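You operate a simulated robot arm through the tools that you are given. There is no shell and no other tool.

You are at the controls of a simulated robot arm. One attempt, no reset.

## Task
Swap the heel block in the vise for the other one and polish its top black.
Fine: clamp it; black brush; first block on the green mat; lid and brush go back. Set down upright: round brush. A coat counts when it lies all over at full strength: go over it till it gets no stronger.

The check looks at the end state, three seconds after you hand in, the way a careful person would. Anything else that was tipped, shoved, dropped, spilled or broken makes it a failure. A push-on lid holds only when it is set on centred and level and pressed home; a screw cap is set on level and turned clockwise until tight.

## Robot
A 7-joint arm with a two-finger parallel gripper, fixed in place. Base frame: the origin is on the floor under the middle of its stand, x ahead of it, y to its left, z up; the work surface is at about z = 860. Readings come in mm, degrees, newtons and seconds.
With the tool pointing down near the work surface it reaches from about 480 to 920 mm from the base axis. Its first joint turns from -115.0 to 115.0 degrees. Payload 3.91 kg.
Tool frame: the origin (TCP) lies between the finger pads and is the grasp point; the fingertips stand 30 mm ahead of it; z points along the fingers, y is the line along which they close. The gripper opens to 110 mm. The fingers are 20 mm wide and 10 mm thick; the gripper's body (48 by 112 mm) begins 55 mm behind the TCP.
Orientation is that of the tool frame in the base frame, as a unit quaternion [x, y, z, w]. With the fingers straight down and closing along the base's y, the tool's x points along the base's -x, its y along +y and its z along -z.

## Interface
- The arm moves only by the tool jog_arm. Its argument "plan" is a list of rows, each an object (a shift or turn left out is 0, a gripper value left out holds the last) with "grip": the opening in per cent of the stroke, from 0 (shut) to 100 (fully open); "offset": the shift along the base's x, y, z in mm, a list of three; "rot": the turn, a rotation vector about the base's x, y, z in degrees, a list of three. In form: [{"grip": grip, "offset": [tx, ty, tz], "rot": [rx, ry, rz]}, ...]. A call has 1 to 20 rows; each row is the pose to reach, as a shift and turn from the pose commanded when the call began. Rows are played at 5 a second. More than 50 mm and 8.6 degrees between two rows, or a gripper value outside its range, and nothing of the call is played. A pose out of reach is approached as far as the arm can. The call stops where the force on the tool passes 90 N (or 10 N more than at its start, if that is more) or the arm is blocked; 0.2 s more then pass. Each finger travels about 153 mm/s and halts on what it meets, pressing with about 24 N; the grip force reading is that of the motor and also rises with nothing between the fingers. The clock runs only during rows and for 0.2 s after the last one: add rows that repeat a pose to give the fingers time. It gives the time, the measured TCP pose, the force on the tool (base axes), the opening and the grip force at its end, in the units of the frame above (readings bear some noise), with the torque about the TCP (base axes, N m) and any sound that the robot's microphone picked up, and new pictures: "views" is both (left out), scene, wrist or none.
- Cameras (640 x 400 px; columns grow to the right, rows downward): "scene" is fixed at [398.1, 648, 1464.1]; the picture's right is [-0.98, -0.19, 0.00], its down [-0.15, 0.76, -0.63] and it looks along [0.12, -0.62, -0.78] (base axes); focal length 335 px, centre (320, 200). "wrist" rides on the gripper at [72, 17, -103] in the tool frame; the picture's right is [-0.23, 0.97, 0.00], its down [-0.76, -0.18, -0.62] and it looks along [-0.61, -0.14, 0.78] (tool axes); focal length 222 px, centre (320, 200). There is no depth. A picture from a camera that has moved, and an enlarged one, comes with that camera's place and axes in the base frame and with its lens. The place of the scene camera against the robot may be out by one fixed shift of up to 25 mm in any direction.
- move_column(by): slides the trunk up (or, below 0, down) by that many mm; the arm rides with it, the base frame stays. It gives what a move gives, with no picture.
- inspect(camera, box): a new picture of the part [left, top, right, bottom] of that camera's present view, enlarged. No time passes.
- hand_in(): hands the job in; it is judged then, once.

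Places have to be worked out from the pictures, the camera data and where the tool is seen. Open the gripper and draw the arm clear of the work before you hand the job in, unless the task says otherwise.

The tools are called after "Emit:" as a command line: name --argument value ..., lists and objects as JSON in quotes. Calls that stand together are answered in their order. jog_arm: Moves the arm, as the interface text tells. Its arguments: {"type":"object","properties":{"plan":{"type":"array"},"views":{"type":"string","enum":["both","scene","wrist","none"]}},"required":["plan"]} The other tools are called the same way: move_column (by) moves the trunk up or down; inspect (camera, box) takes an enlarged picture of a part of a camera's view; hand_in () hands the job in.

At the start:

```text
time: 0.0
tool_pos: [327.9, 351.1, 1163.8]
tcp_rot: [-0.001, 1.0, -0.001, 0.0]
contact_force: [0.5, -0.4, 0.5]
wrist_torque: [0.01, 0.0, -0.03]
width: 110.1
gripper_force: 0.0
trunk travel left (down, up): [-775.0, 215.0]
```

scene: 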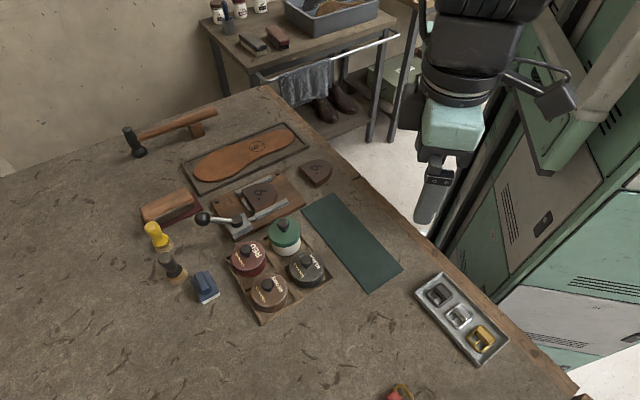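
wrist: 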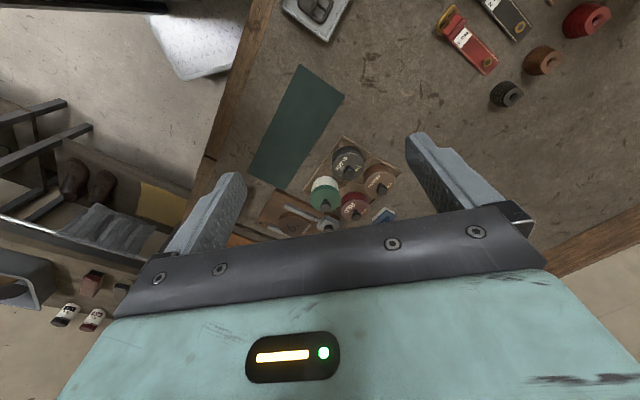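

I start by looking closer at the work area: vise, tins, brushes and mat.

Emit:
inspect --camera "scene" --box '[180, 120, 340, 220]'

Emit:
inspect --camera "scene" --box '[130, 180, 290, 320]'

Emit:
inspect --camera "scene" --box '[210, 210, 350, 330]'

Emit:
inspect --camera "wrist" --box '[240, 120, 420, 240]'

```text
4.00 times, centred on (260, 170) of scene
camera zoom: at [398.1, 648.0, 1464.1], right [-0.98, -0.19, 0.0], down [-0.15, 0.76, -0.63], along [0.12, -0.62, -0.78], focal length 1339 px, centre (560, 320)
```

zoom: 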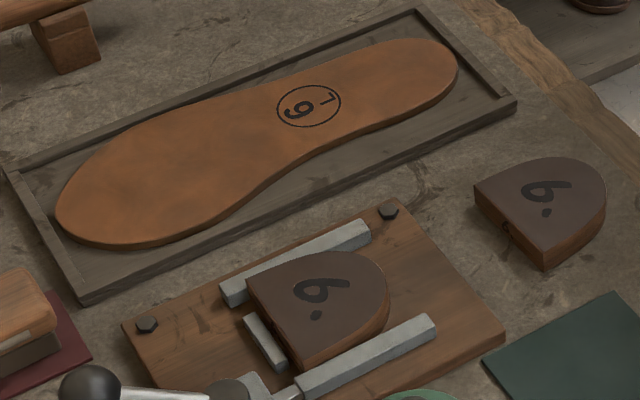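

```text
2.86 times, centred on (210, 250) of scene
camera zoom: at [398.1, 648.0, 1464.1], right [-0.98, -0.19, 0.0], down [-0.15, 0.76, -0.63], along [0.12, -0.62, -0.78], focal length 956 px, centre (634, 57)
```

zoom: 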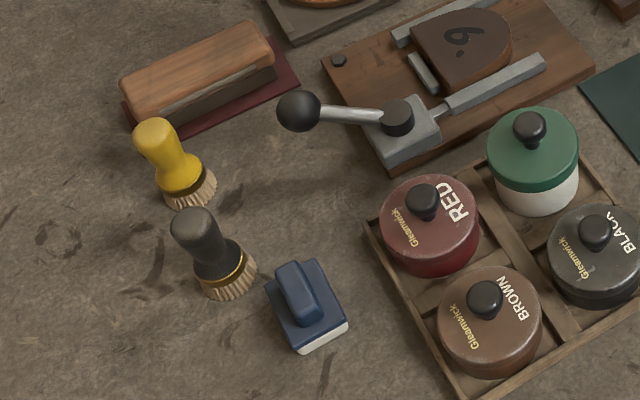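

```text
3.33 times, centred on (280, 270) of scene
camera zoom: at [398.1, 648.0, 1464.1], right [-0.98, -0.19, 0.0], down [-0.15, 0.76, -0.63], along [0.12, -0.62, -0.78], focal length 1116 px, centre (453, -33)
```

zoom: 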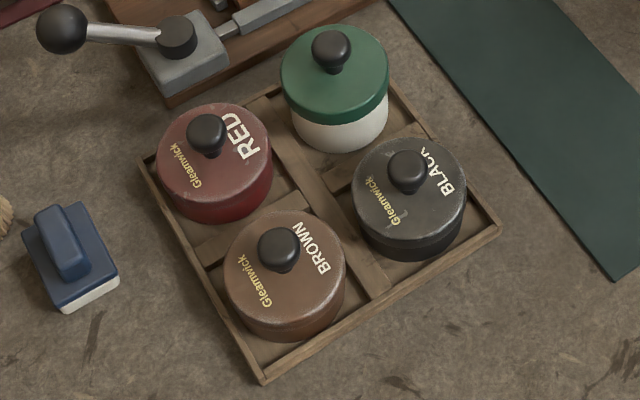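

```text
3.33 times, centred on (330, 180) of wrist
camera zoom: at [256.4, 367.9, 1267.1], right [0.23, 0.97, 0.0], down [0.76, -0.18, 0.62], along [0.61, -0.14, -0.78], focal length 740 px, centre (287, 267)
```

zoom: 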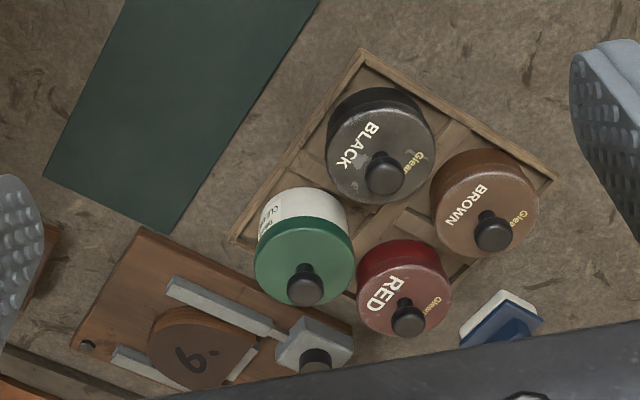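

From both cameras the vised block is near (605, 218), the spare block near (515, 91), the black tin near (479, 372). I move above the vise to get a precise wrist-camera view.

Emit:
jog_arm --plan '[{"offset": [27, -23, -16]}, {"offset": [54, -47, -32]}, {"offset": [80, -70, -48]}, {"offset": [107, -94, -64]}, {"offset": [107, -94, -64]}]' --views "both"

```text
time: 1.2
tool_pos: [437.6, 258.0, 1097.6]
tcp_rot: [0.0, 1.0, -0.001, 0.0]
contact_force: [0.2, -0.4, 0.3]
wrist_torque: [-0.01, 0.0, 0.0]
width: 110.0
gripper_force: 0.0
trunk travel left (down, up): [-775.0, 215.0]
camera wrist: at [365.5, 273.5, 1200.2], right [0.23, 0.97, 0.0], down [0.76, -0.18, 0.62], along [0.61, -0.14, -0.78], focal length 222 px, centre (320, 200)
```

scene: 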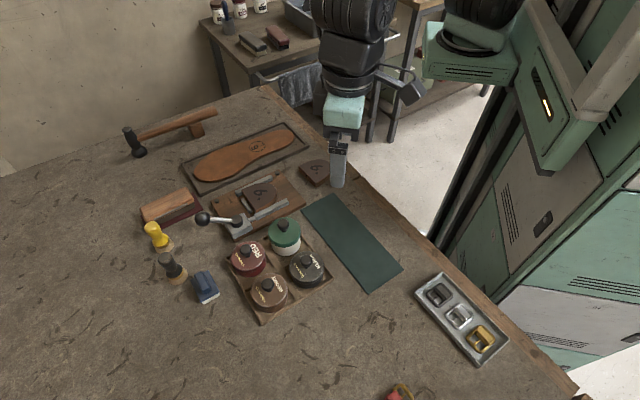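
wrist: 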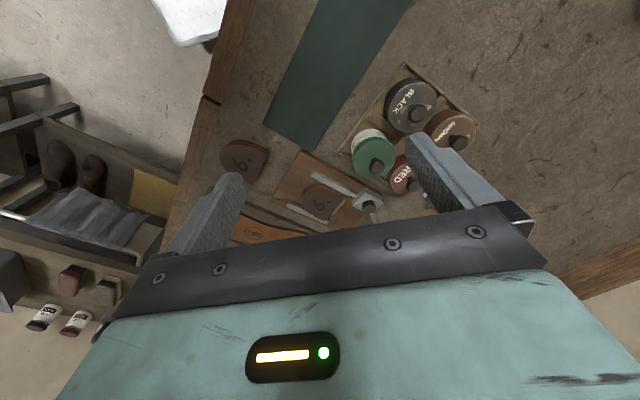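

The vise is partly hidden by the gripper body; I move above it (TCP near (590, 220, 1060)) so it appears between the fingers.

Emit:
jog_arm --plan '[{"offset": [45, -10, -10]}, {"offset": [90, -20, -20]}, {"offset": [130, -30, -30]}, {"offset": [155, -38, -38]}, {"offset": [155, -38, -38]}]' --views "wrist"

Emit:
inspect --camera "wrist" --box '[200, 20, 440, 220]'

```text
time: 2.4
tool_pos: [588.9, 221.5, 1061.6]
tcp_rot: [0.0, 1.0, 0.001, 0.0]
contact_force: [0.4, 0.5, 0.4]
wrist_torque: [0.01, 0.01, 0.01]
width: 110.1
gripper_force: 0.1
trunk travel left (down, up): [-775.0, 215.0]
camera wrist: at [516.6, 237.7, 1163.9], right [0.23, 0.97, 0.0], down [0.76, -0.18, 0.62], along [0.61, -0.14, -0.78], focal length 222 px, centre (320, 200)
```

wrist: 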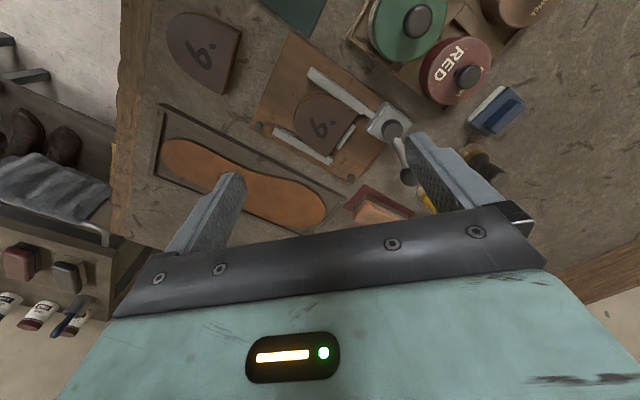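

```text
2.00 times, centred on (320, 120) of wrist
camera zoom: at [516.6, 237.7, 1163.9], right [0.23, 0.97, 0.0], down [0.76, -0.18, 0.62], along [0.61, -0.14, -0.78], focal length 444 px, centre (320, 360)
```

zoom: 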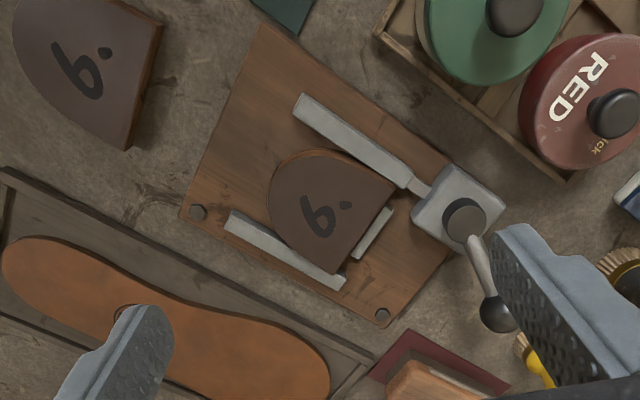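

Emit:
inspect --camera "wrist" --box '[260, 40, 420, 190]'

Emit:
inspect --camera "scene" --box '[180, 170, 320, 260]'

```text
2.67 times, centred on (340, 115) of wrist
camera zoom: at [516.6, 237.7, 1163.9], right [0.23, 0.97, 0.0], down [0.76, -0.18, 0.62], along [0.61, -0.14, -0.78], focal length 592 px, centre (267, 427)
```

zoom: 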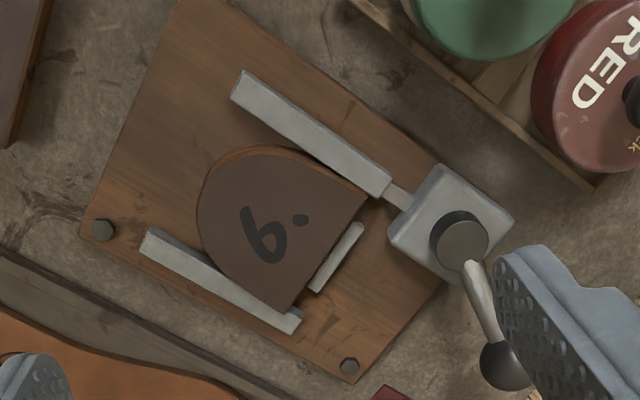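

```text
4.44 times, centred on (250, 215) of scene
camera zoom: at [398.1, 648.0, 1464.1], right [-0.98, -0.19, 0.0], down [-0.15, 0.76, -0.63], along [0.12, -0.62, -0.78], focal length 1488 px, centre (631, 133)
```

zoom: 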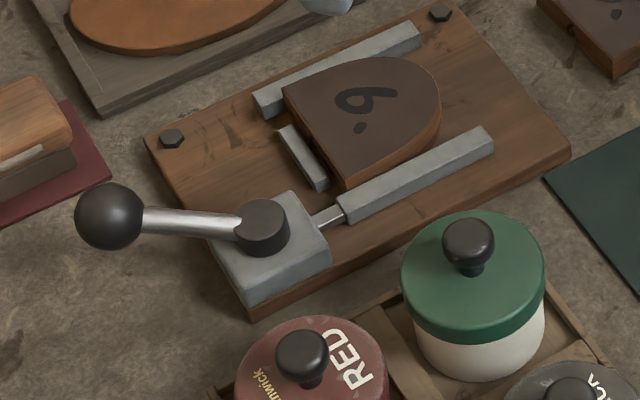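

The vise is a cam vise: movable jaw on the tin side, lever with ball near (706, 318). I take a second wrist view from another place so I can triangulate heights.

Emit:
jog_arm --plan '[{"offset": [20, 40, -10]}, {"offset": [40, 75, -20]}, {"offset": [60, 90, -40]}, {"offset": [60, 90, -40]}]' --views "both"

Emit:
inspect --camera "wrist" --box '[200, 0, 440, 200]'

```text
time: 3.4
tool_pos: [651.9, 311.7, 1021.5]
tcp_rot: [0.0, 1.0, 0.0, 0.0]
contact_force: [-0.6, -0.5, 0.7]
wrist_torque: [-0.01, -0.02, 0.0]
width: 110.0
gripper_force: 0.1
trunk travel left (down, up): [-775.0, 215.0]
camera wrist: at [580.4, 328.8, 1124.5], right [0.23, 0.97, 0.0], down [0.76, -0.18, 0.62], along [0.61, -0.14, -0.78], focal length 222 px, centre (320, 200)
```

scene: 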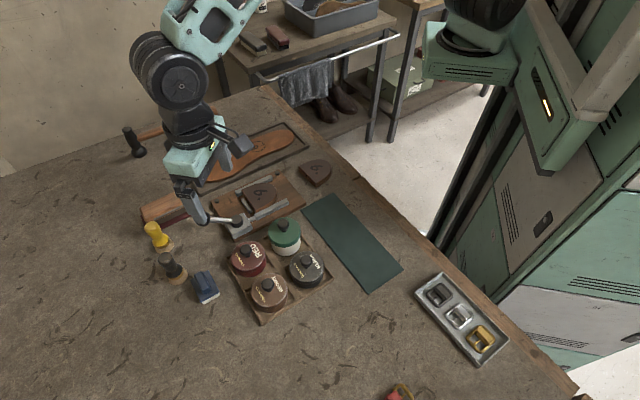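
wrist: 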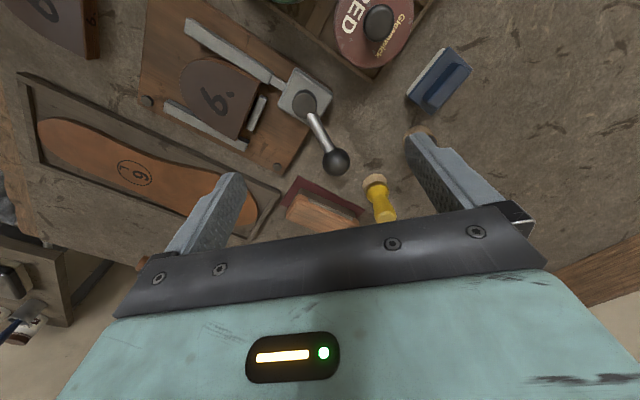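

```text
2.00 times, centred on (320, 100) of wrist
camera zoom: at [580.4, 328.8, 1124.5], right [0.23, 0.97, 0.0], down [0.76, -0.18, 0.62], along [0.61, -0.14, -0.78], focal length 444 px, centre (320, 400)
```

zoom: 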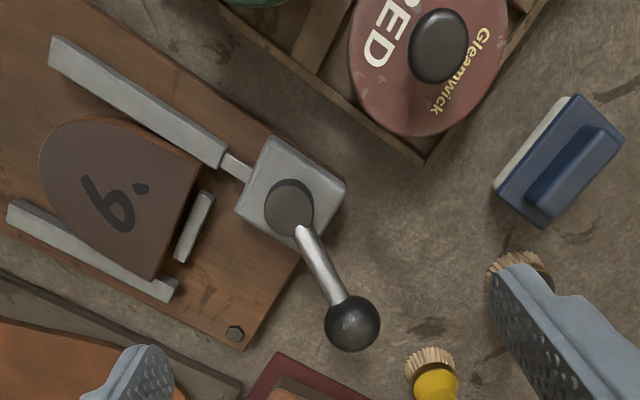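

Ball of the lever works out near (702, 317, ~909). I move above it with a narrower opening to refine its position before gripping.

Emit:
jog_arm --plan '[{"grip": 60, "offset": [25, 3, -15]}, {"grip": 60, "offset": [49, 5, -30]}, {"grip": 60, "offset": [49, 5, -50]}, {"grip": 60, "offset": [49, 5, -50]}]' --views "wrist"

Emit:
inspect --camera "wrist" --box '[200, 0, 440, 200]'

Emit:
inspect --camera "scene" --box '[120, 160, 280, 270]'

```text
time: 4.4
tool_pos: [700.1, 313.4, 972.9]
tcp_rot: [0.0, 1.0, 0.0, 0.0]
contact_force: [0.5, 0.0, -0.6]
wrist_torque: [-0.01, 0.01, 0.03]
width: 66.0
gripper_force: 0.0
trunk travel left (down, up): [-775.0, 215.0]
camera wrist: at [628.5, 329.4, 1076.1], right [0.23, 0.97, 0.0], down [0.76, -0.18, 0.62], along [0.61, -0.14, -0.78], focal length 222 px, centre (320, 200)
```

wrist: 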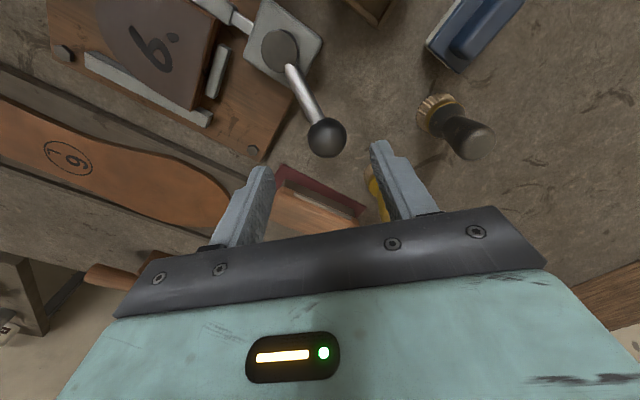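

```text
2.00 times, centred on (320, 100) of wrist
camera zoom: at [628.5, 329.4, 1076.1], right [0.23, 0.97, 0.0], down [0.76, -0.18, 0.62], along [0.61, -0.14, -0.78], focal length 444 px, centre (320, 400)
```

zoom: 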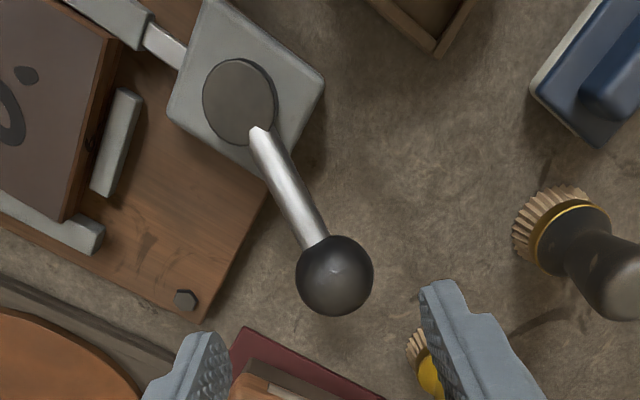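

```text
3.64 times, centred on (200, 215) of scene
camera zoom: at [398.1, 648.0, 1464.1], right [-0.98, -0.19, 0.0], down [-0.15, 0.76, -0.63], along [0.12, -0.62, -0.78], focal length 1217 px, centre (756, 146)
```

zoom: 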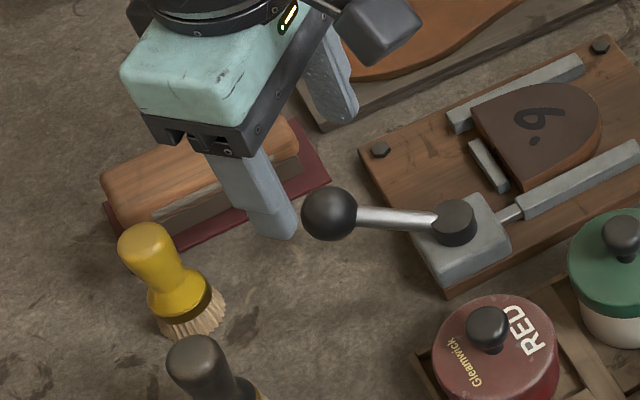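

The ball centre triangulates to about (698, 318.5, 913), pivot at (636.5, 300.4); lever angle ≈ 16.5°. I lower around the ball and close on it.

Emit:
jog_arm --plan '[{"grip": 60, "offset": [-1, 4.5, -30]}, {"grip": 60, "offset": [-1, 4.5, -58]}, {"grip": 60, "offset": [-1, 4.5, -58]}]' --views "both"

Emit:
inspect --camera "wrist" --box '[220, 60, 420, 220]'

Emit:
inspect --camera "scene" --box '[120, 160, 280, 270]'

```text
time: 5.2
tool_pos: [696.2, 318.4, 914.3]
tcp_rot: [0.0, 1.0, 0.0, 0.0]
contact_force: [-0.1, 0.4, -0.7]
wrist_torque: [0.01, 0.03, 0.0]
width: 66.2
gripper_force: 0.1
trunk travel left (down, up): [-775.0, 215.0]
camera wrist: at [624.3, 335.5, 1018.4], right [0.23, 0.97, 0.0], down [0.76, -0.18, 0.62], along [0.61, -0.14, -0.78], focal length 222 px, centre (320, 200)
```

scene: 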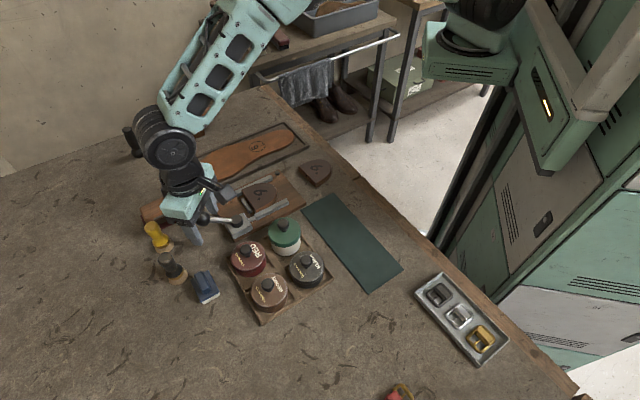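
wrist: 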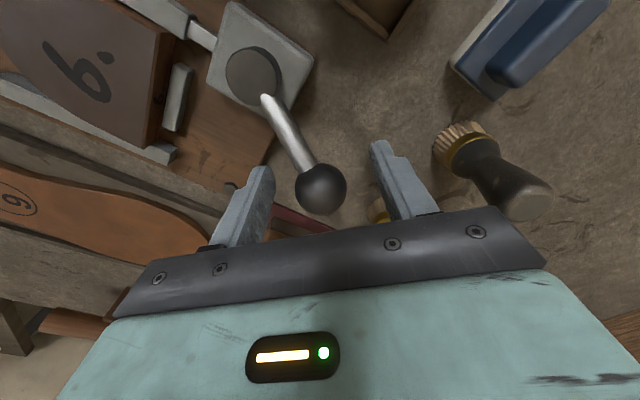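

```text
2.50 times, centred on (320, 140) of wrist
camera zoom: at [624.3, 335.5, 1018.4], right [0.23, 0.97, 0.0], down [0.76, -0.18, 0.62], along [0.61, -0.14, -0.78], focal length 555 px, centre (320, 350)
```

zoom: 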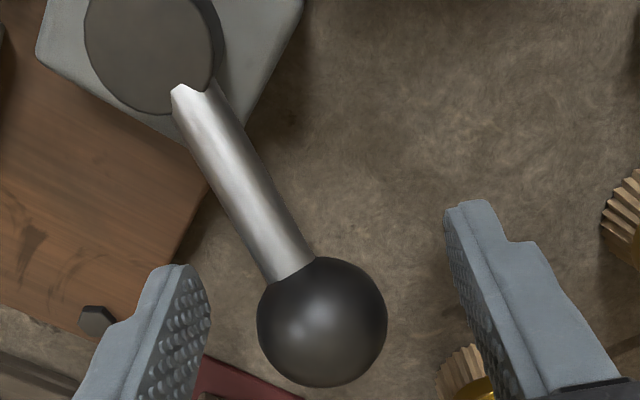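

```text
3.64 times, centred on (200, 215) of scene
camera zoom: at [398.1, 648.0, 1464.1], right [-0.98, -0.19, 0.0], down [-0.15, 0.76, -0.63], along [0.12, -0.62, -0.78], focal length 1217 px, centre (756, 146)
```

zoom: 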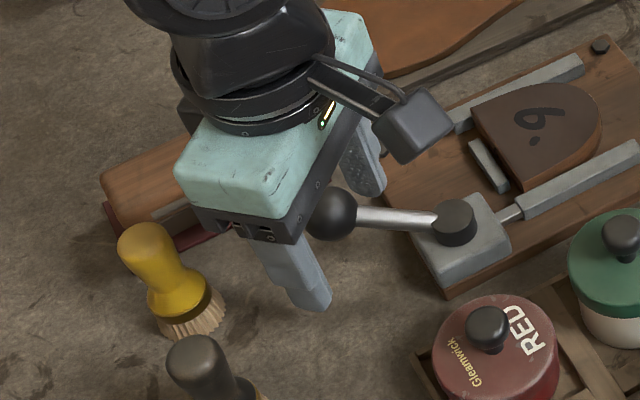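

The ball sits exactly at the TCP in the wrist view, so I close on it.

Emit:
jog_arm --plan '[{"grip": 20}, {"grip": 20}, {"grip": 20}]' --views "none"

```text
time: 6.0
tool_pos: [697.9, 318.4, 916.1]
tcp_rot: [0.0, 1.0, 0.0, 0.0]
contact_force: [3.0, 1.2, -1.2]
wrist_torque: [0.02, -0.22, 0.0]
width: 28.9
gripper_force: 45.4
trunk travel left (down, up): [-775.0, 215.0]
```

Ball gripped (28.9 mm). I test which way the lever yields, first about 8° counter-clockwise with a small move.

Emit:
jog_arm --plan '[{"offset": [-1.4, 4.3, 0], "rot": [0, 0, 4]}, {"offset": [-3.2, 8.4, 0], "rot": [0, 0, 8]}, {"offset": [-3.2, 8.4, 0], "rot": [0, 0, 8]}]' --views "wrist"

```text
time: 6.8
tool_pos: [694.3, 325.8, 915.1]
tcp_rot: [-0.07, 0.998, 0.0, 0.001]
contact_force: [0.2, 2.8, 6.6]
wrist_torque: [-0.06, 0.3, -0.24]
width: 29.1
gripper_force: 45.1
trunk travel left (down, up): [-775.0, 215.0]
camera wrist: at [619.8, 333.1, 1018.4], right [0.09, 1.0, 0.0], down [0.78, -0.07, 0.62], along [0.62, -0.05, -0.78], focal length 222 px, centre (320, 200)
```

wrist: 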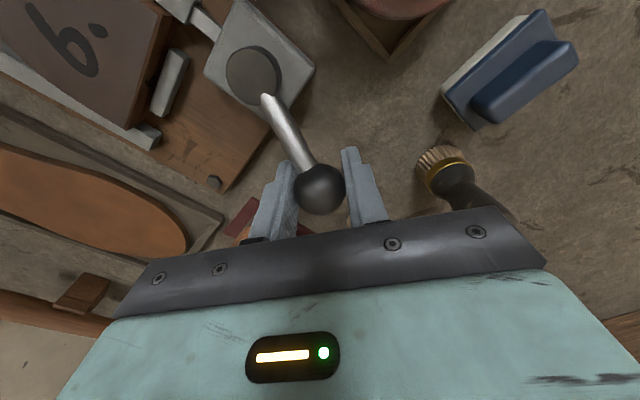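

The lever moved with only ~3 N, so this is likely the opening direction. I continue counter-clockwise another 24°.

Emit:
jog_arm --plan '[{"offset": [-2.0, 4.0, 0], "rot": [0, 0, 4]}, {"offset": [-4.2, 7.9, 0], "rot": [0, 0, 8]}, {"offset": [-6.8, 11.6, 0], "rot": [0, 0, 12]}, {"offset": [-9.6, 15.0, 0], "rot": [0, 0, 16]}, {"offset": [-12.6, 18.3, 0], "rot": [0, 0, 20]}, {"offset": [-15.8, 21.4, 0], "rot": [0, 0, 24]}, {"offset": [-15.8, 21.4, 0], "rot": [0, 0, 24]}]' --views "both"

Emit:
inspect --camera "scene" --box '[180, 170, 320, 260]'

```text
time: 8.4
tool_pos: [678.1, 347.7, 915.6]
tcp_rot: [-0.276, 0.961, 0.0, 0.0]
contact_force: [-8.4, -10.6, 19.6]
wrist_torque: [-0.1, 0.02, 0.1]
width: 29.3
gripper_force: 44.9
trunk travel left (down, up): [-775.0, 215.0]
camera wrist: at [608.8, 322.8, 1018.1], right [-0.32, 0.95, 0.0], down [0.74, 0.25, 0.62], along [0.59, 0.2, -0.78], focal length 222 px, centre (320, 200)
```

scene: 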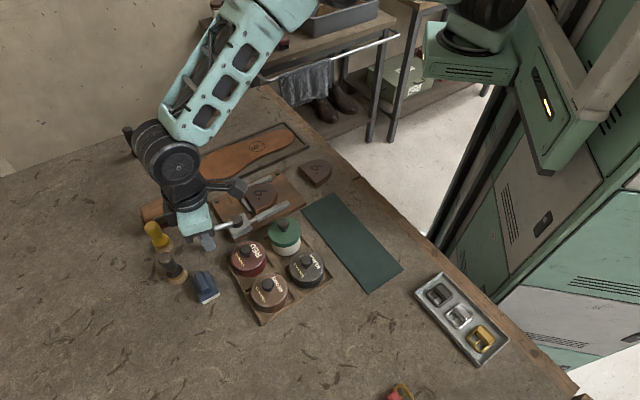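
wrist: 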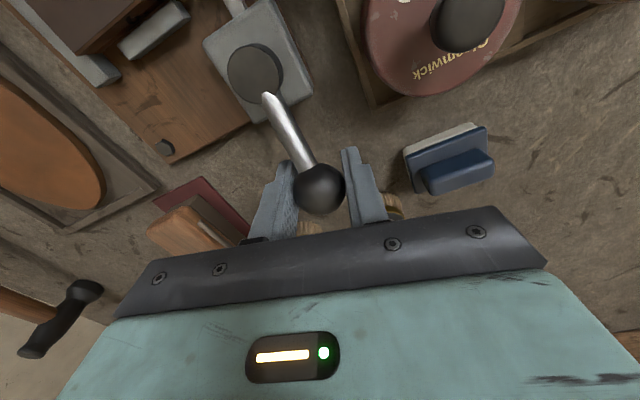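

```text
4.44 times, centred on (250, 215) of scene
camera zoom: at [398.1, 648.0, 1464.1], right [-0.98, -0.19, 0.0], down [-0.15, 0.76, -0.63], along [0.12, -0.62, -0.78], focal length 1488 px, centre (631, 133)
```

zoom: 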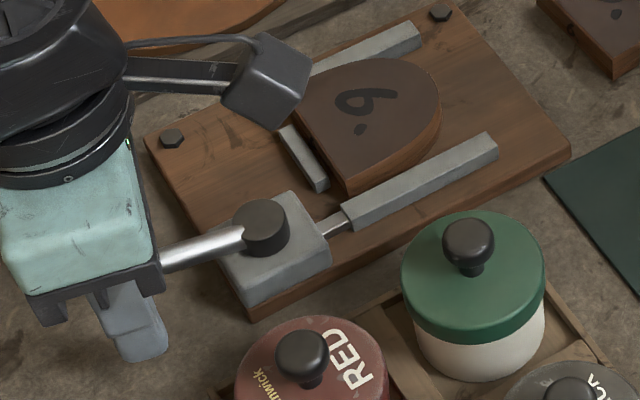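

The movable jaw has backed off from the block, so counter-clockwise opens. I turn about 6° further with a slightly smaller radius, then release and rise for a look at the gap.

Emit:
jog_arm --plan '[{"grip": 20, "offset": [-3.0, 1.6, 1], "rot": [0, 0, 3]}, {"grip": 20, "offset": [-6.1, 2.9, 2], "rot": [0, 0, 6]}, {"grip": 20, "offset": [-6.1, 2.9, 2], "rot": [0, 0, 6]}]' --views "wrist"

Emit:
inspect --camera "scene" --box '[180, 170, 320, 260]'

```text
time: 9.2
tool_pos: [674.0, 350.3, 915.6]
tcp_rot: [-0.326, 0.945, 0.0, 0.001]
contact_force: [6.6, 1.6, -1.6]
wrist_torque: [0.62, -0.79, 0.27]
width: 29.2
gripper_force: 45.0
trunk travel left (down, up): [-775.0, 215.0]
camera wrist: at [606.4, 319.7, 1018.0], right [-0.42, 0.91, 0.0], down [0.71, 0.33, 0.62], along [0.57, 0.26, -0.78], focal length 222 px, centre (320, 200)
```

wrist: 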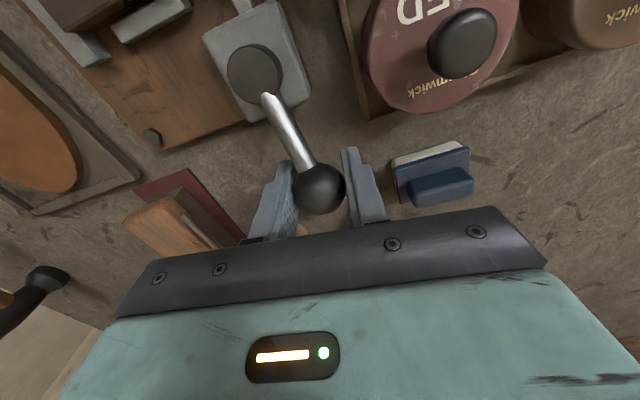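

```text
4.44 times, centred on (250, 215) of scene
camera zoom: at [398.1, 648.0, 1464.1], right [-0.98, -0.19, 0.0], down [-0.15, 0.76, -0.63], along [0.12, -0.62, -0.78], focal length 1488 px, centre (631, 133)
```

zoom: 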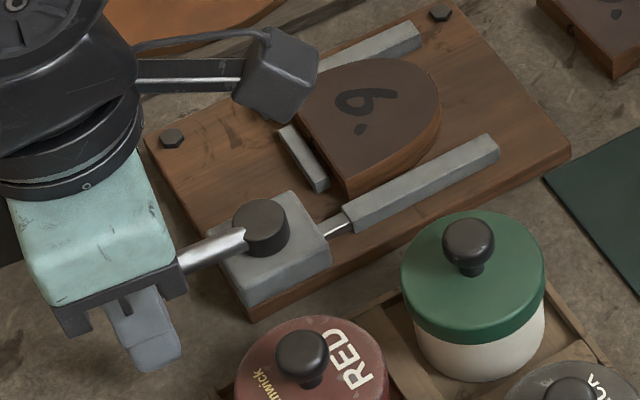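

Gap is about 5 mm, enough to lift the block out. I release the ball with a small opening (red tin tray is near) and rise.

Emit:
jog_arm --plan '[{"grip": 37}, {"grip": 37}, {"grip": 37, "offset": [0, 0, 35]}, {"grip": 37, "offset": [0, 0, 80]}, {"grip": 37, "offset": [0, 0, 120]}, {"grip": 37, "offset": [0, 0, 120]}]' --views "both"

```text
time: 10.6
tool_pos: [671.1, 349.1, 1037.3]
tcp_rot: [-0.326, 0.946, 0.0, -0.001]
contact_force: [-0.3, -0.2, -0.2]
wrist_torque: [-0.01, 0.0, -0.01]
width: 40.8
gripper_force: 0.0
trunk travel left (down, up): [-775.0, 215.0]
camera wrist: at [603.0, 318.2, 1140.0], right [-0.42, 0.91, 0.0], down [0.71, 0.33, 0.62], along [0.56, 0.26, -0.78], focal length 222 px, centre (320, 200)
```

scene: 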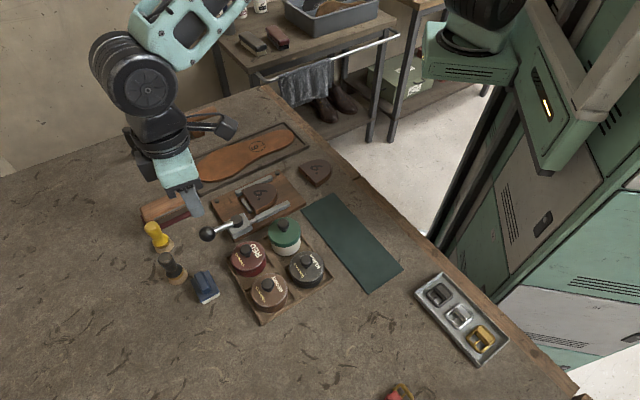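
wrist: 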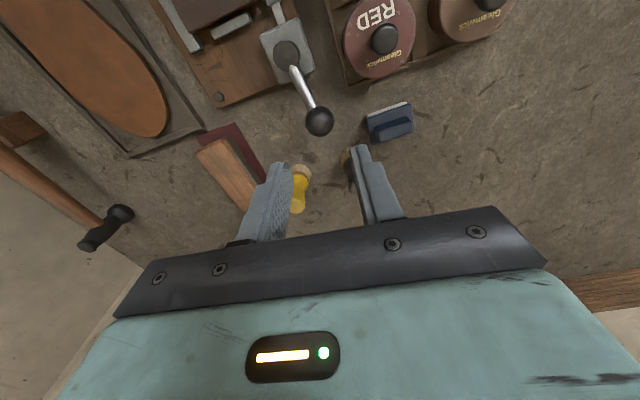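

Lever stays open. Now I move above the vised block with the closing line across the jaws (tool y at ≈137.4°) to measure block and jaw heights.

Emit:
jog_arm --plan '[{"grip": 90, "offset": [-15, -34, 0], "rot": [0, 0, 2.5]}, {"grip": 90, "offset": [-30, -68, -5], "rot": [0, 0, 5]}, {"grip": 90, "offset": [-45, -102, -15], "rot": [0, 0, 7.5]}, {"grip": 90, "offset": [-60.8, -135.3, -36], "rot": [0, 0, 9.4]}, {"grip": 90, "offset": [-60.8, -135.3, -36], "rot": [0, 0, 9.4]}]' --views "wrist"

Emit:
inspect --camera "wrist" --box '[220, 30, 420, 190]'

Emit:
inspect --camera "scene" --box '[180, 150, 320, 260]'

```text
time: 11.8
tool_pos: [607.0, 218.1, 999.8]
tcp_rot: [-0.402, 0.916, 0.0, 0.0]
contact_force: [-0.4, -0.3, 0.4]
wrist_torque: [0.0, 0.0, -0.03]
width: 99.0
gripper_force: 0.1
trunk travel left (down, up): [-775.0, 215.0]
camera wrist: at [546.6, 174.5, 1103.0], right [-0.56, 0.83, 0.0], down [0.65, 0.44, 0.62], along [0.51, 0.35, -0.78], focal length 222 px, centre (320, 200)
```

wrist: 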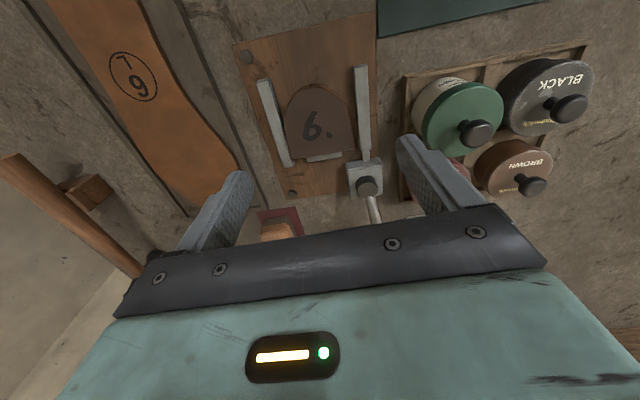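

```text
2.50 times, centred on (320, 110) of wrist
camera zoom: at [546.6, 174.5, 1103.0], right [-0.56, 0.83, 0.0], down [0.65, 0.44, 0.62], along [0.51, 0.35, -0.78], focal length 555 px, centre (320, 425)
```

zoom: 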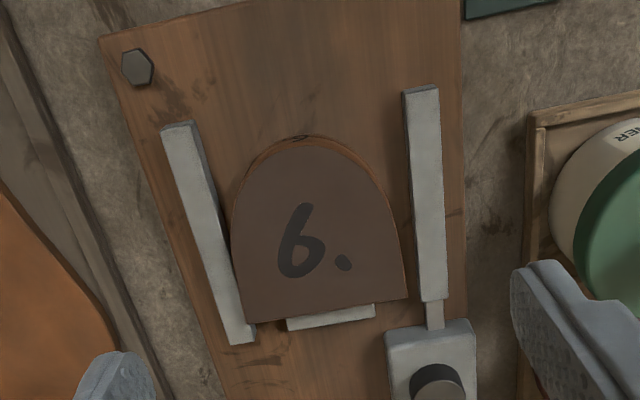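

```text
3.64 times, centred on (250, 205) of scene
camera zoom: at [398.1, 648.0, 1464.1], right [-0.98, -0.19, 0.0], down [-0.15, 0.76, -0.63], along [0.12, -0.62, -0.78], focal length 1217 px, centre (574, 182)
```

zoom: 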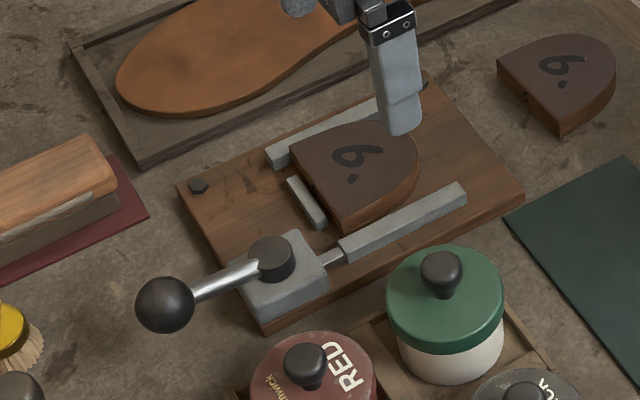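

Triangulation gives: vise axis ≈45°, block top ≈889, flat edge s≈617.7, block width ≈70 mm, jaw gap ≈4.4 mm, jaw tops ≈882. I align (tool y to 135°), set opening 84 mm, and come down partway above the block.

Emit:
jog_arm --plan '[{"grip": 76, "offset": [5.3, 4.9, -20], "rot": [0, 0, -2.4]}, {"grip": 76, "offset": [5.3, 4.9, -60], "rot": [0, 0, -2.4]}, {"grip": 76, "offset": [5.3, 4.9, -68], "rot": [0, 0, -2.4]}, {"grip": 76, "offset": [5.3, 4.9, -68], "rot": [0, 0, -2.4]}]' --views "both"

Emit:
inspect --camera "wrist" --box '[200, 60, 440, 230]'

Emit:
inspect --camera "scene" --box '[200, 150, 300, 230]'

```text
time: 12.8
tool_pos: [617.7, 221.2, 932.4]
tcp_rot: [-0.382, 0.924, 0.0, 0.0]
contact_force: [-0.1, 0.4, -0.3]
wrist_torque: [0.01, -0.03, -0.03]
width: 83.3
gripper_force: 0.1
trunk travel left (down, up): [-775.0, 215.0]
camera wrist: at [554.4, 181.9, 1035.3], right [-0.53, 0.85, 0.0], down [0.66, 0.41, 0.62], along [0.53, 0.33, -0.78], focal length 222 px, centre (320, 200)
```

scene: 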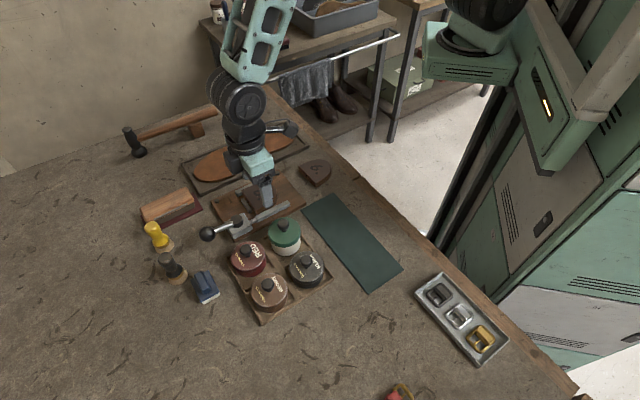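
wrist: 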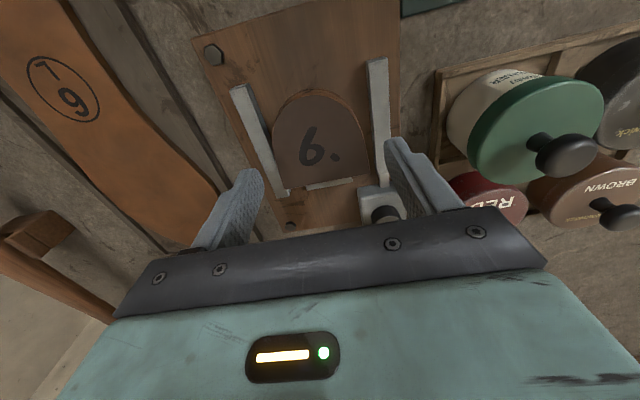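

```text
2.35 times, centred on (320, 145) of wrist
camera zoom: at [554.4, 181.9, 1035.3], right [-0.53, 0.85, 0.0], down [0.66, 0.41, 0.62], along [0.53, 0.33, -0.78], focal length 523 px, centre (320, 329)
```

zoom: 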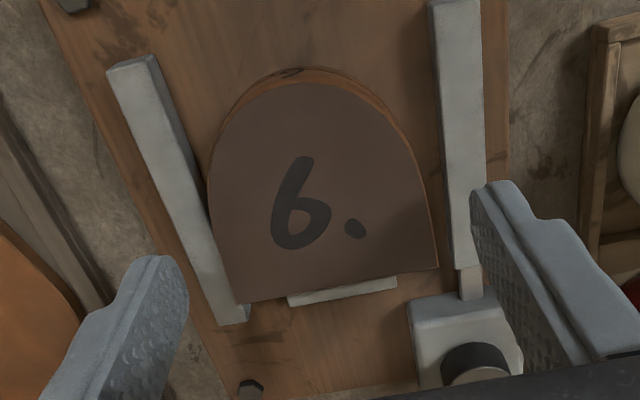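

```text
5.00 times, centred on (250, 190) of scene
camera zoom: at [398.1, 648.0, 1464.1], right [-0.98, -0.19, 0.0], down [-0.15, 0.76, -0.63], along [0.12, -0.62, -0.78], focal length 1673 px, centre (670, 250)
```

zoom: 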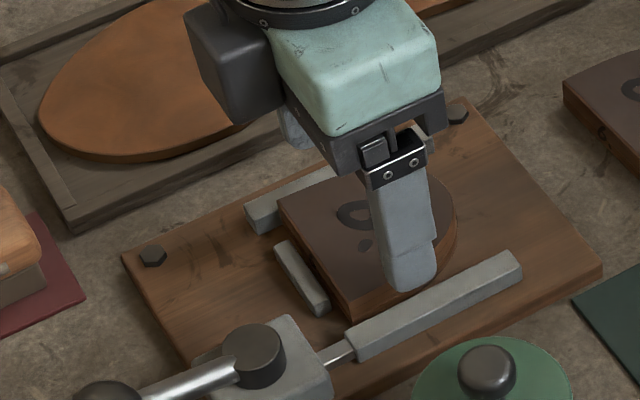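

Fingers straddle the block with a few mm clearance each side. I lower to put the tips just below the block's top face and watch the force for contact with the jaws.

Emit:
jog_arm --plan '[{"grip": 76, "offset": [0.7, -0.7, -8]}, {"grip": 76, "offset": [0.7, -0.7, -15]}, {"grip": 76, "offset": [0.7, -0.7, -18]}, {"grip": 76, "offset": [0.7, -0.7, -18]}]' --views "wrist"

Emit:
inspect --camera "scene" --box '[200, 150, 300, 230]'

Emit:
inspect --camera "wrist" --box '[200, 60, 440, 230]'

```text
time: 13.8
tool_pos: [619.8, 220.6, 914.4]
tcp_rot: [-0.382, 0.924, 0.0, 0.0]
contact_force: [0.1, 0.3, 0.5]
wrist_torque: [0.01, 0.01, -0.03]
width: 83.5
gripper_force: 0.0
trunk travel left (down, up): [-775.0, 215.0]
camera wrist: at [556.0, 181.6, 1018.0], right [-0.53, 0.85, 0.0], down [0.66, 0.41, 0.62], along [0.53, 0.33, -0.78], focal length 222 px, centre (320, 200)
```

wrist: 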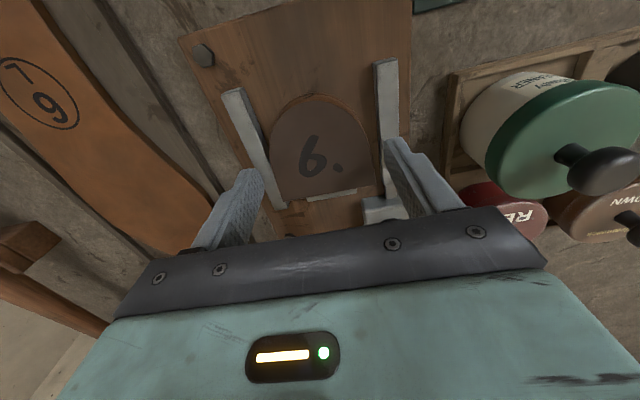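

```text
5.00 times, centred on (250, 190) of scene
camera zoom: at [398.1, 648.0, 1464.1], right [-0.98, -0.19, 0.0], down [-0.15, 0.76, -0.63], along [0.12, -0.62, -0.78], focal length 1673 px, centre (670, 250)
```

zoom: 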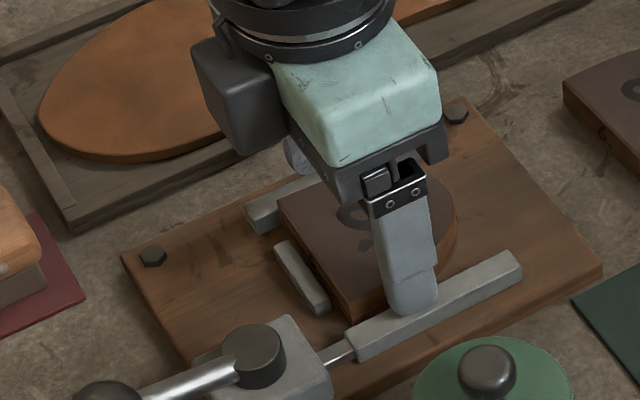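

```text
2.35 times, centred on (320, 145) of wrist
camera zoom: at [556.0, 181.6, 1018.0], right [-0.53, 0.85, 0.0], down [0.66, 0.41, 0.62], along [0.53, 0.33, -0.78], focal length 523 px, centre (320, 329)
```

zoom: 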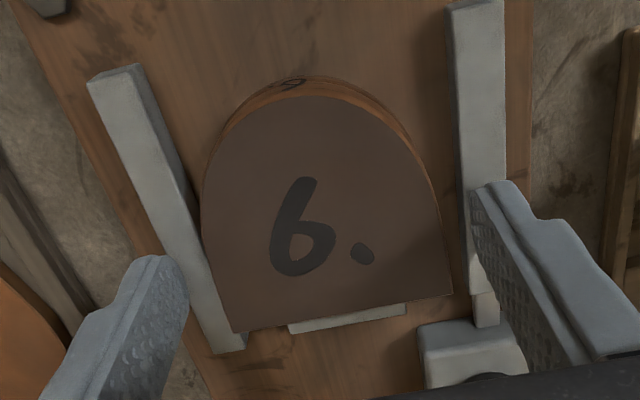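

No contact yet with tips near 884. I lower 3 mm more.

Emit:
jog_arm --plan '[{"grip": 76, "offset": [0, 0, -1.5]}, {"grip": 76, "offset": [0, 0, -3]}, {"grip": 76, "offset": [0, 0, -3]}]' --views "none"

```text
time: 14.6
tool_pos: [619.6, 220.4, 913.3]
tcp_rot: [-0.382, 0.924, 0.001, 0.0]
contact_force: [-3.0, -1.8, 8.9]
wrist_torque: [-0.11, 0.04, -0.05]
width: 83.7
gripper_force: 0.0
trunk travel left (down, up): [-775.0, 215.0]
```

Contact at about 9 N: jaw tops are near z≈882. I rise 1.2 mm and close on the block.

Emit:
jog_arm --plan '[{"grip": 76, "offset": [0, 0, 1.2]}, {"grip": 55, "offset": [0, 0, 1.2]}, {"grip": 55, "offset": [0, 0, 1.2]}, {"grip": 55, "offset": [0, 0, 1.2]}]' --views "wrist"

```text
time: 15.6
tool_pos: [617.7, 219.9, 913.0]
tcp_rot: [-0.382, 0.924, 0.0, 0.001]
contact_force: [-2.0, 2.3, 4.6]
wrist_torque: [0.19, 0.07, 0.12]
width: 67.3
gripper_force: 24.4
trunk travel left (down, up): [-775.0, 215.0]
camera wrist: at [554.5, 180.9, 1016.0], right [-0.53, 0.85, 0.0], down [0.66, 0.41, 0.62], along [0.53, 0.33, -0.78], focal length 222 px, centre (320, 200)
```

wrist: 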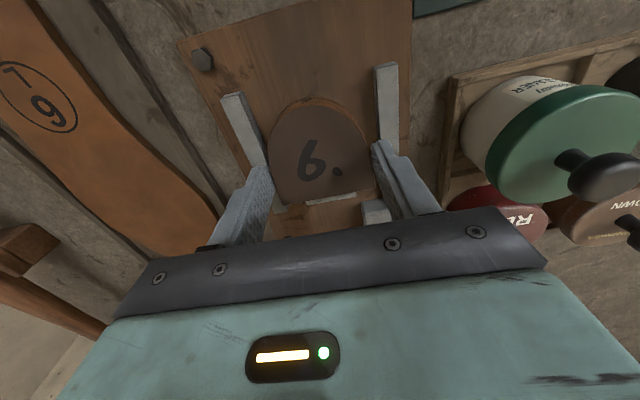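

Gripped at 67.3 mm with 24 N. I lift straight up and check that the block comes along.

Emit:
jog_arm --plan '[{"grip": 40, "offset": [0, 0, 3]}, {"grip": 40, "offset": [0, 0, 8]}, {"grip": 40, "offset": [0, 0, 20]}, {"grip": 40, "offset": [0, 0, 45]}, {"grip": 40, "offset": [0, 0, 70]}, {"grip": 40, "offset": [0, 0, 70]}]' --views "both"

Emit:
inspect --camera "scene" --box '[180, 130, 300, 230]'

```text
time: 17.0
tool_pos: [618.1, 218.6, 981.7]
tcp_rot: [-0.384, 0.923, 0.0, 0.0]
contact_force: [0.0, 0.7, -0.9]
wrist_torque: [-0.02, -0.01, 0.0]
width: 67.6
gripper_force: 23.6
trunk travel left (down, up): [-775.0, 215.0]
camera wrist: at [555.7, 180.7, 1085.0], right [-0.53, 0.85, 0.0], down [0.66, 0.41, 0.62], along [0.53, 0.33, -0.78], focal length 222 px, centre (320, 200)
```

scene: 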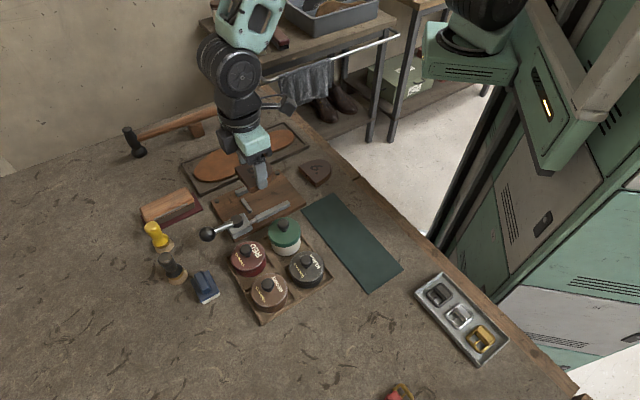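
wrist: 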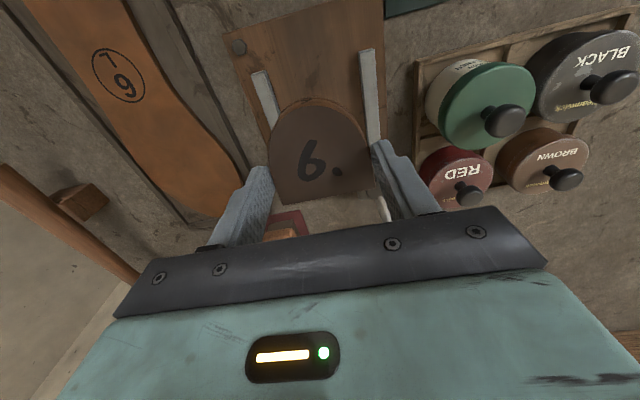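

```text
4.00 times, centred on (240, 180) of scene
camera zoom: at [398.1, 648.0, 1464.1], right [-0.98, -0.19, 0.0], down [-0.15, 0.76, -0.63], along [0.12, -0.62, -0.78], focal length 1339 px, centre (640, 280)
```

zoom: 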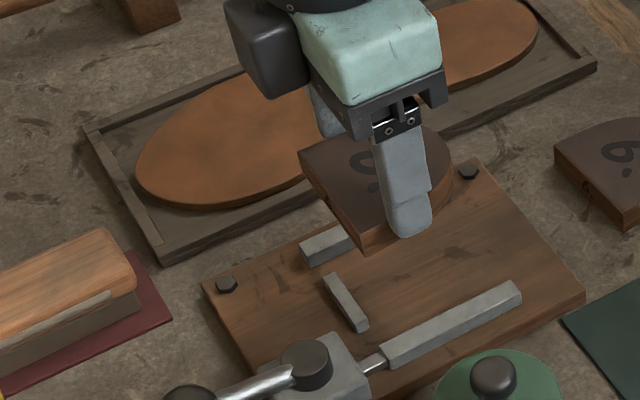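

Block is out. The mat appears to run along the 135° direction, s from ≈445 to ≈528, so the block fits with ~9 mm margin each side. I raise and carry it towards the mat, then check the mat edges.

Emit:
jog_arm --plan '[{"grip": 40, "offset": [-5, -5, 38]}, {"grip": 40, "offset": [-45, -5, 40]}, {"grip": 40, "offset": [-90, 10, 40]}, {"grip": 40, "offset": [-130, 27, 40]}, {"grip": 40, "offset": [-165, 40, 40]}, {"grip": 40, "offset": [-190, 52.2, 40]}, {"grip": 40, "offset": [-190, 52.2, 40]}, {"grip": 40, "offset": [-190, 52.2, 40]}]' --views "both"

Emit:
inspect --camera "scene" --box '[260, 150, 420, 310]'

```text
time: 18.8
tool_pos: [428.5, 272.1, 1023.3]
tcp_rot: [-0.383, 0.924, 0.001, 0.0]
contact_force: [0.4, 0.4, -1.0]
wrist_torque: [0.02, 0.0, -0.02]
width: 67.5
gripper_force: 24.6
trunk travel left (down, up): [-775.0, 215.0]
camera wrist: at [365.5, 233.0, 1125.7], right [-0.53, 0.85, 0.0], down [0.66, 0.41, 0.62], along [0.53, 0.33, -0.78], focal length 222 px, centre (320, 200)
```

scene: 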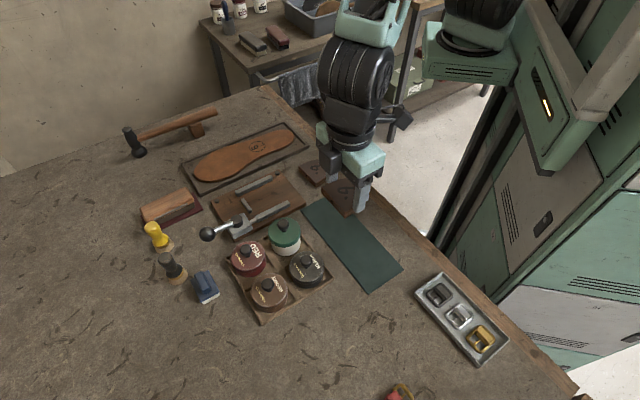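
wrist: 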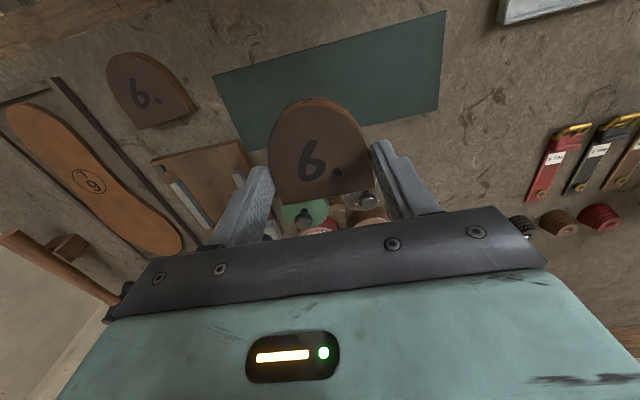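

```text
2.50 times, centred on (340, 230) of scene
camera zoom: at [398.1, 648.0, 1464.1], right [-0.98, -0.19, 0.0], down [-0.15, 0.76, -0.63], along [0.12, -0.62, -0.78], focal length 837 px, centre (270, 125)
```

zoom: 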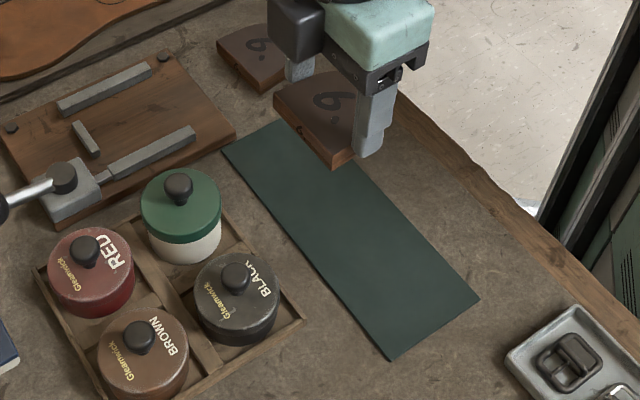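

Mat re-measured: s 441–528, e2 −20…215, so target TCP s≈492.5. I lower the block to just above the mat.

Emit:
jog_arm --plan '[{"grip": 40, "offset": [-2, -2, -40]}, {"grip": 40, "offset": [-2, -2, -80]}, {"grip": 40, "offset": [-2, -2, -105]}, {"grip": 40, "offset": [-2, -2, -107]}, {"grip": 40, "offset": [-2, -2, -107]}]' --views "both"

Emit:
inspect --camera "scene" --box '[280, 170, 420, 290]'

```text
time: 20.0
tool_pos: [427.1, 270.5, 915.0]
tcp_rot: [-0.383, 0.924, 0.0, 0.001]
contact_force: [-0.5, -0.5, 0.4]
wrist_torque: [0.01, -0.05, -0.02]
width: 67.2
gripper_force: 23.9
trunk travel left (down, up): [-775.0, 215.0]
camera wrist: at [363.7, 231.4, 1017.7], right [-0.53, 0.85, 0.0], down [0.66, 0.41, 0.62], along [0.53, 0.33, -0.78], focal length 222 px, centre (320, 200)
```

scene: 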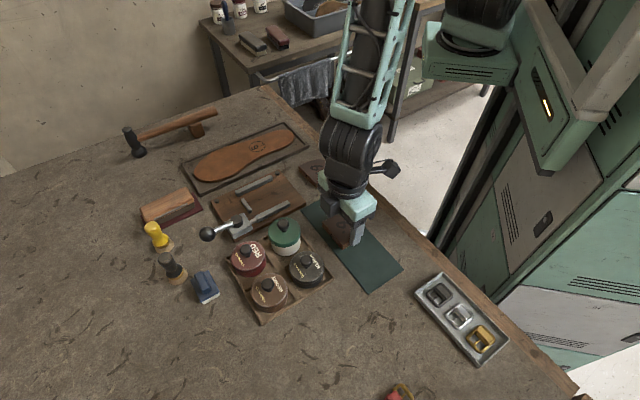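
wrist: 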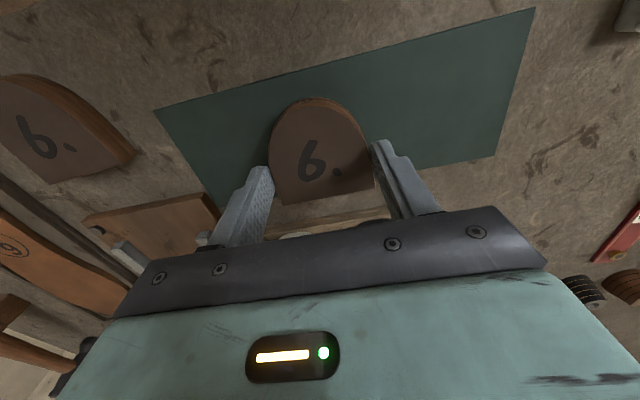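

```text
3.33 times, centred on (350, 230) of scene
camera zoom: at [398.1, 648.0, 1464.1], right [-0.98, -0.19, 0.0], down [-0.15, 0.76, -0.63], along [0.12, -0.62, -0.78], focal length 1116 px, centre (220, 100)
```

zoom: 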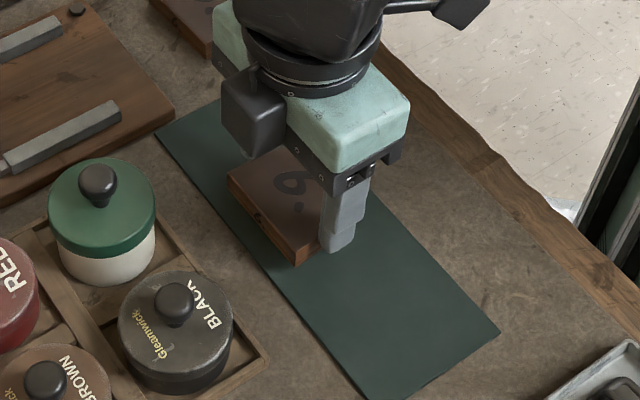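

The block hangs well inside the mat edges. I lower in small steps until I feel contact.

Emit:
jog_arm --plan '[{"grip": 40, "offset": [0, 0, -2]}, {"grip": 40, "offset": [0, 0, -4]}, {"grip": 40, "offset": [0, 0, -6]}, {"grip": 40, "offset": [0, 0, -6]}]' --views "none"

```text
time: 21.0
tool_pos: [426.8, 269.6, 909.3]
tcp_rot: [-0.382, 0.924, 0.0, 0.001]
contact_force: [-0.7, 0.4, -0.8]
wrist_torque: [0.0, 0.0, 0.0]
width: 67.3
gripper_force: 24.8
trunk travel left (down, up): [-775.0, 215.0]
```

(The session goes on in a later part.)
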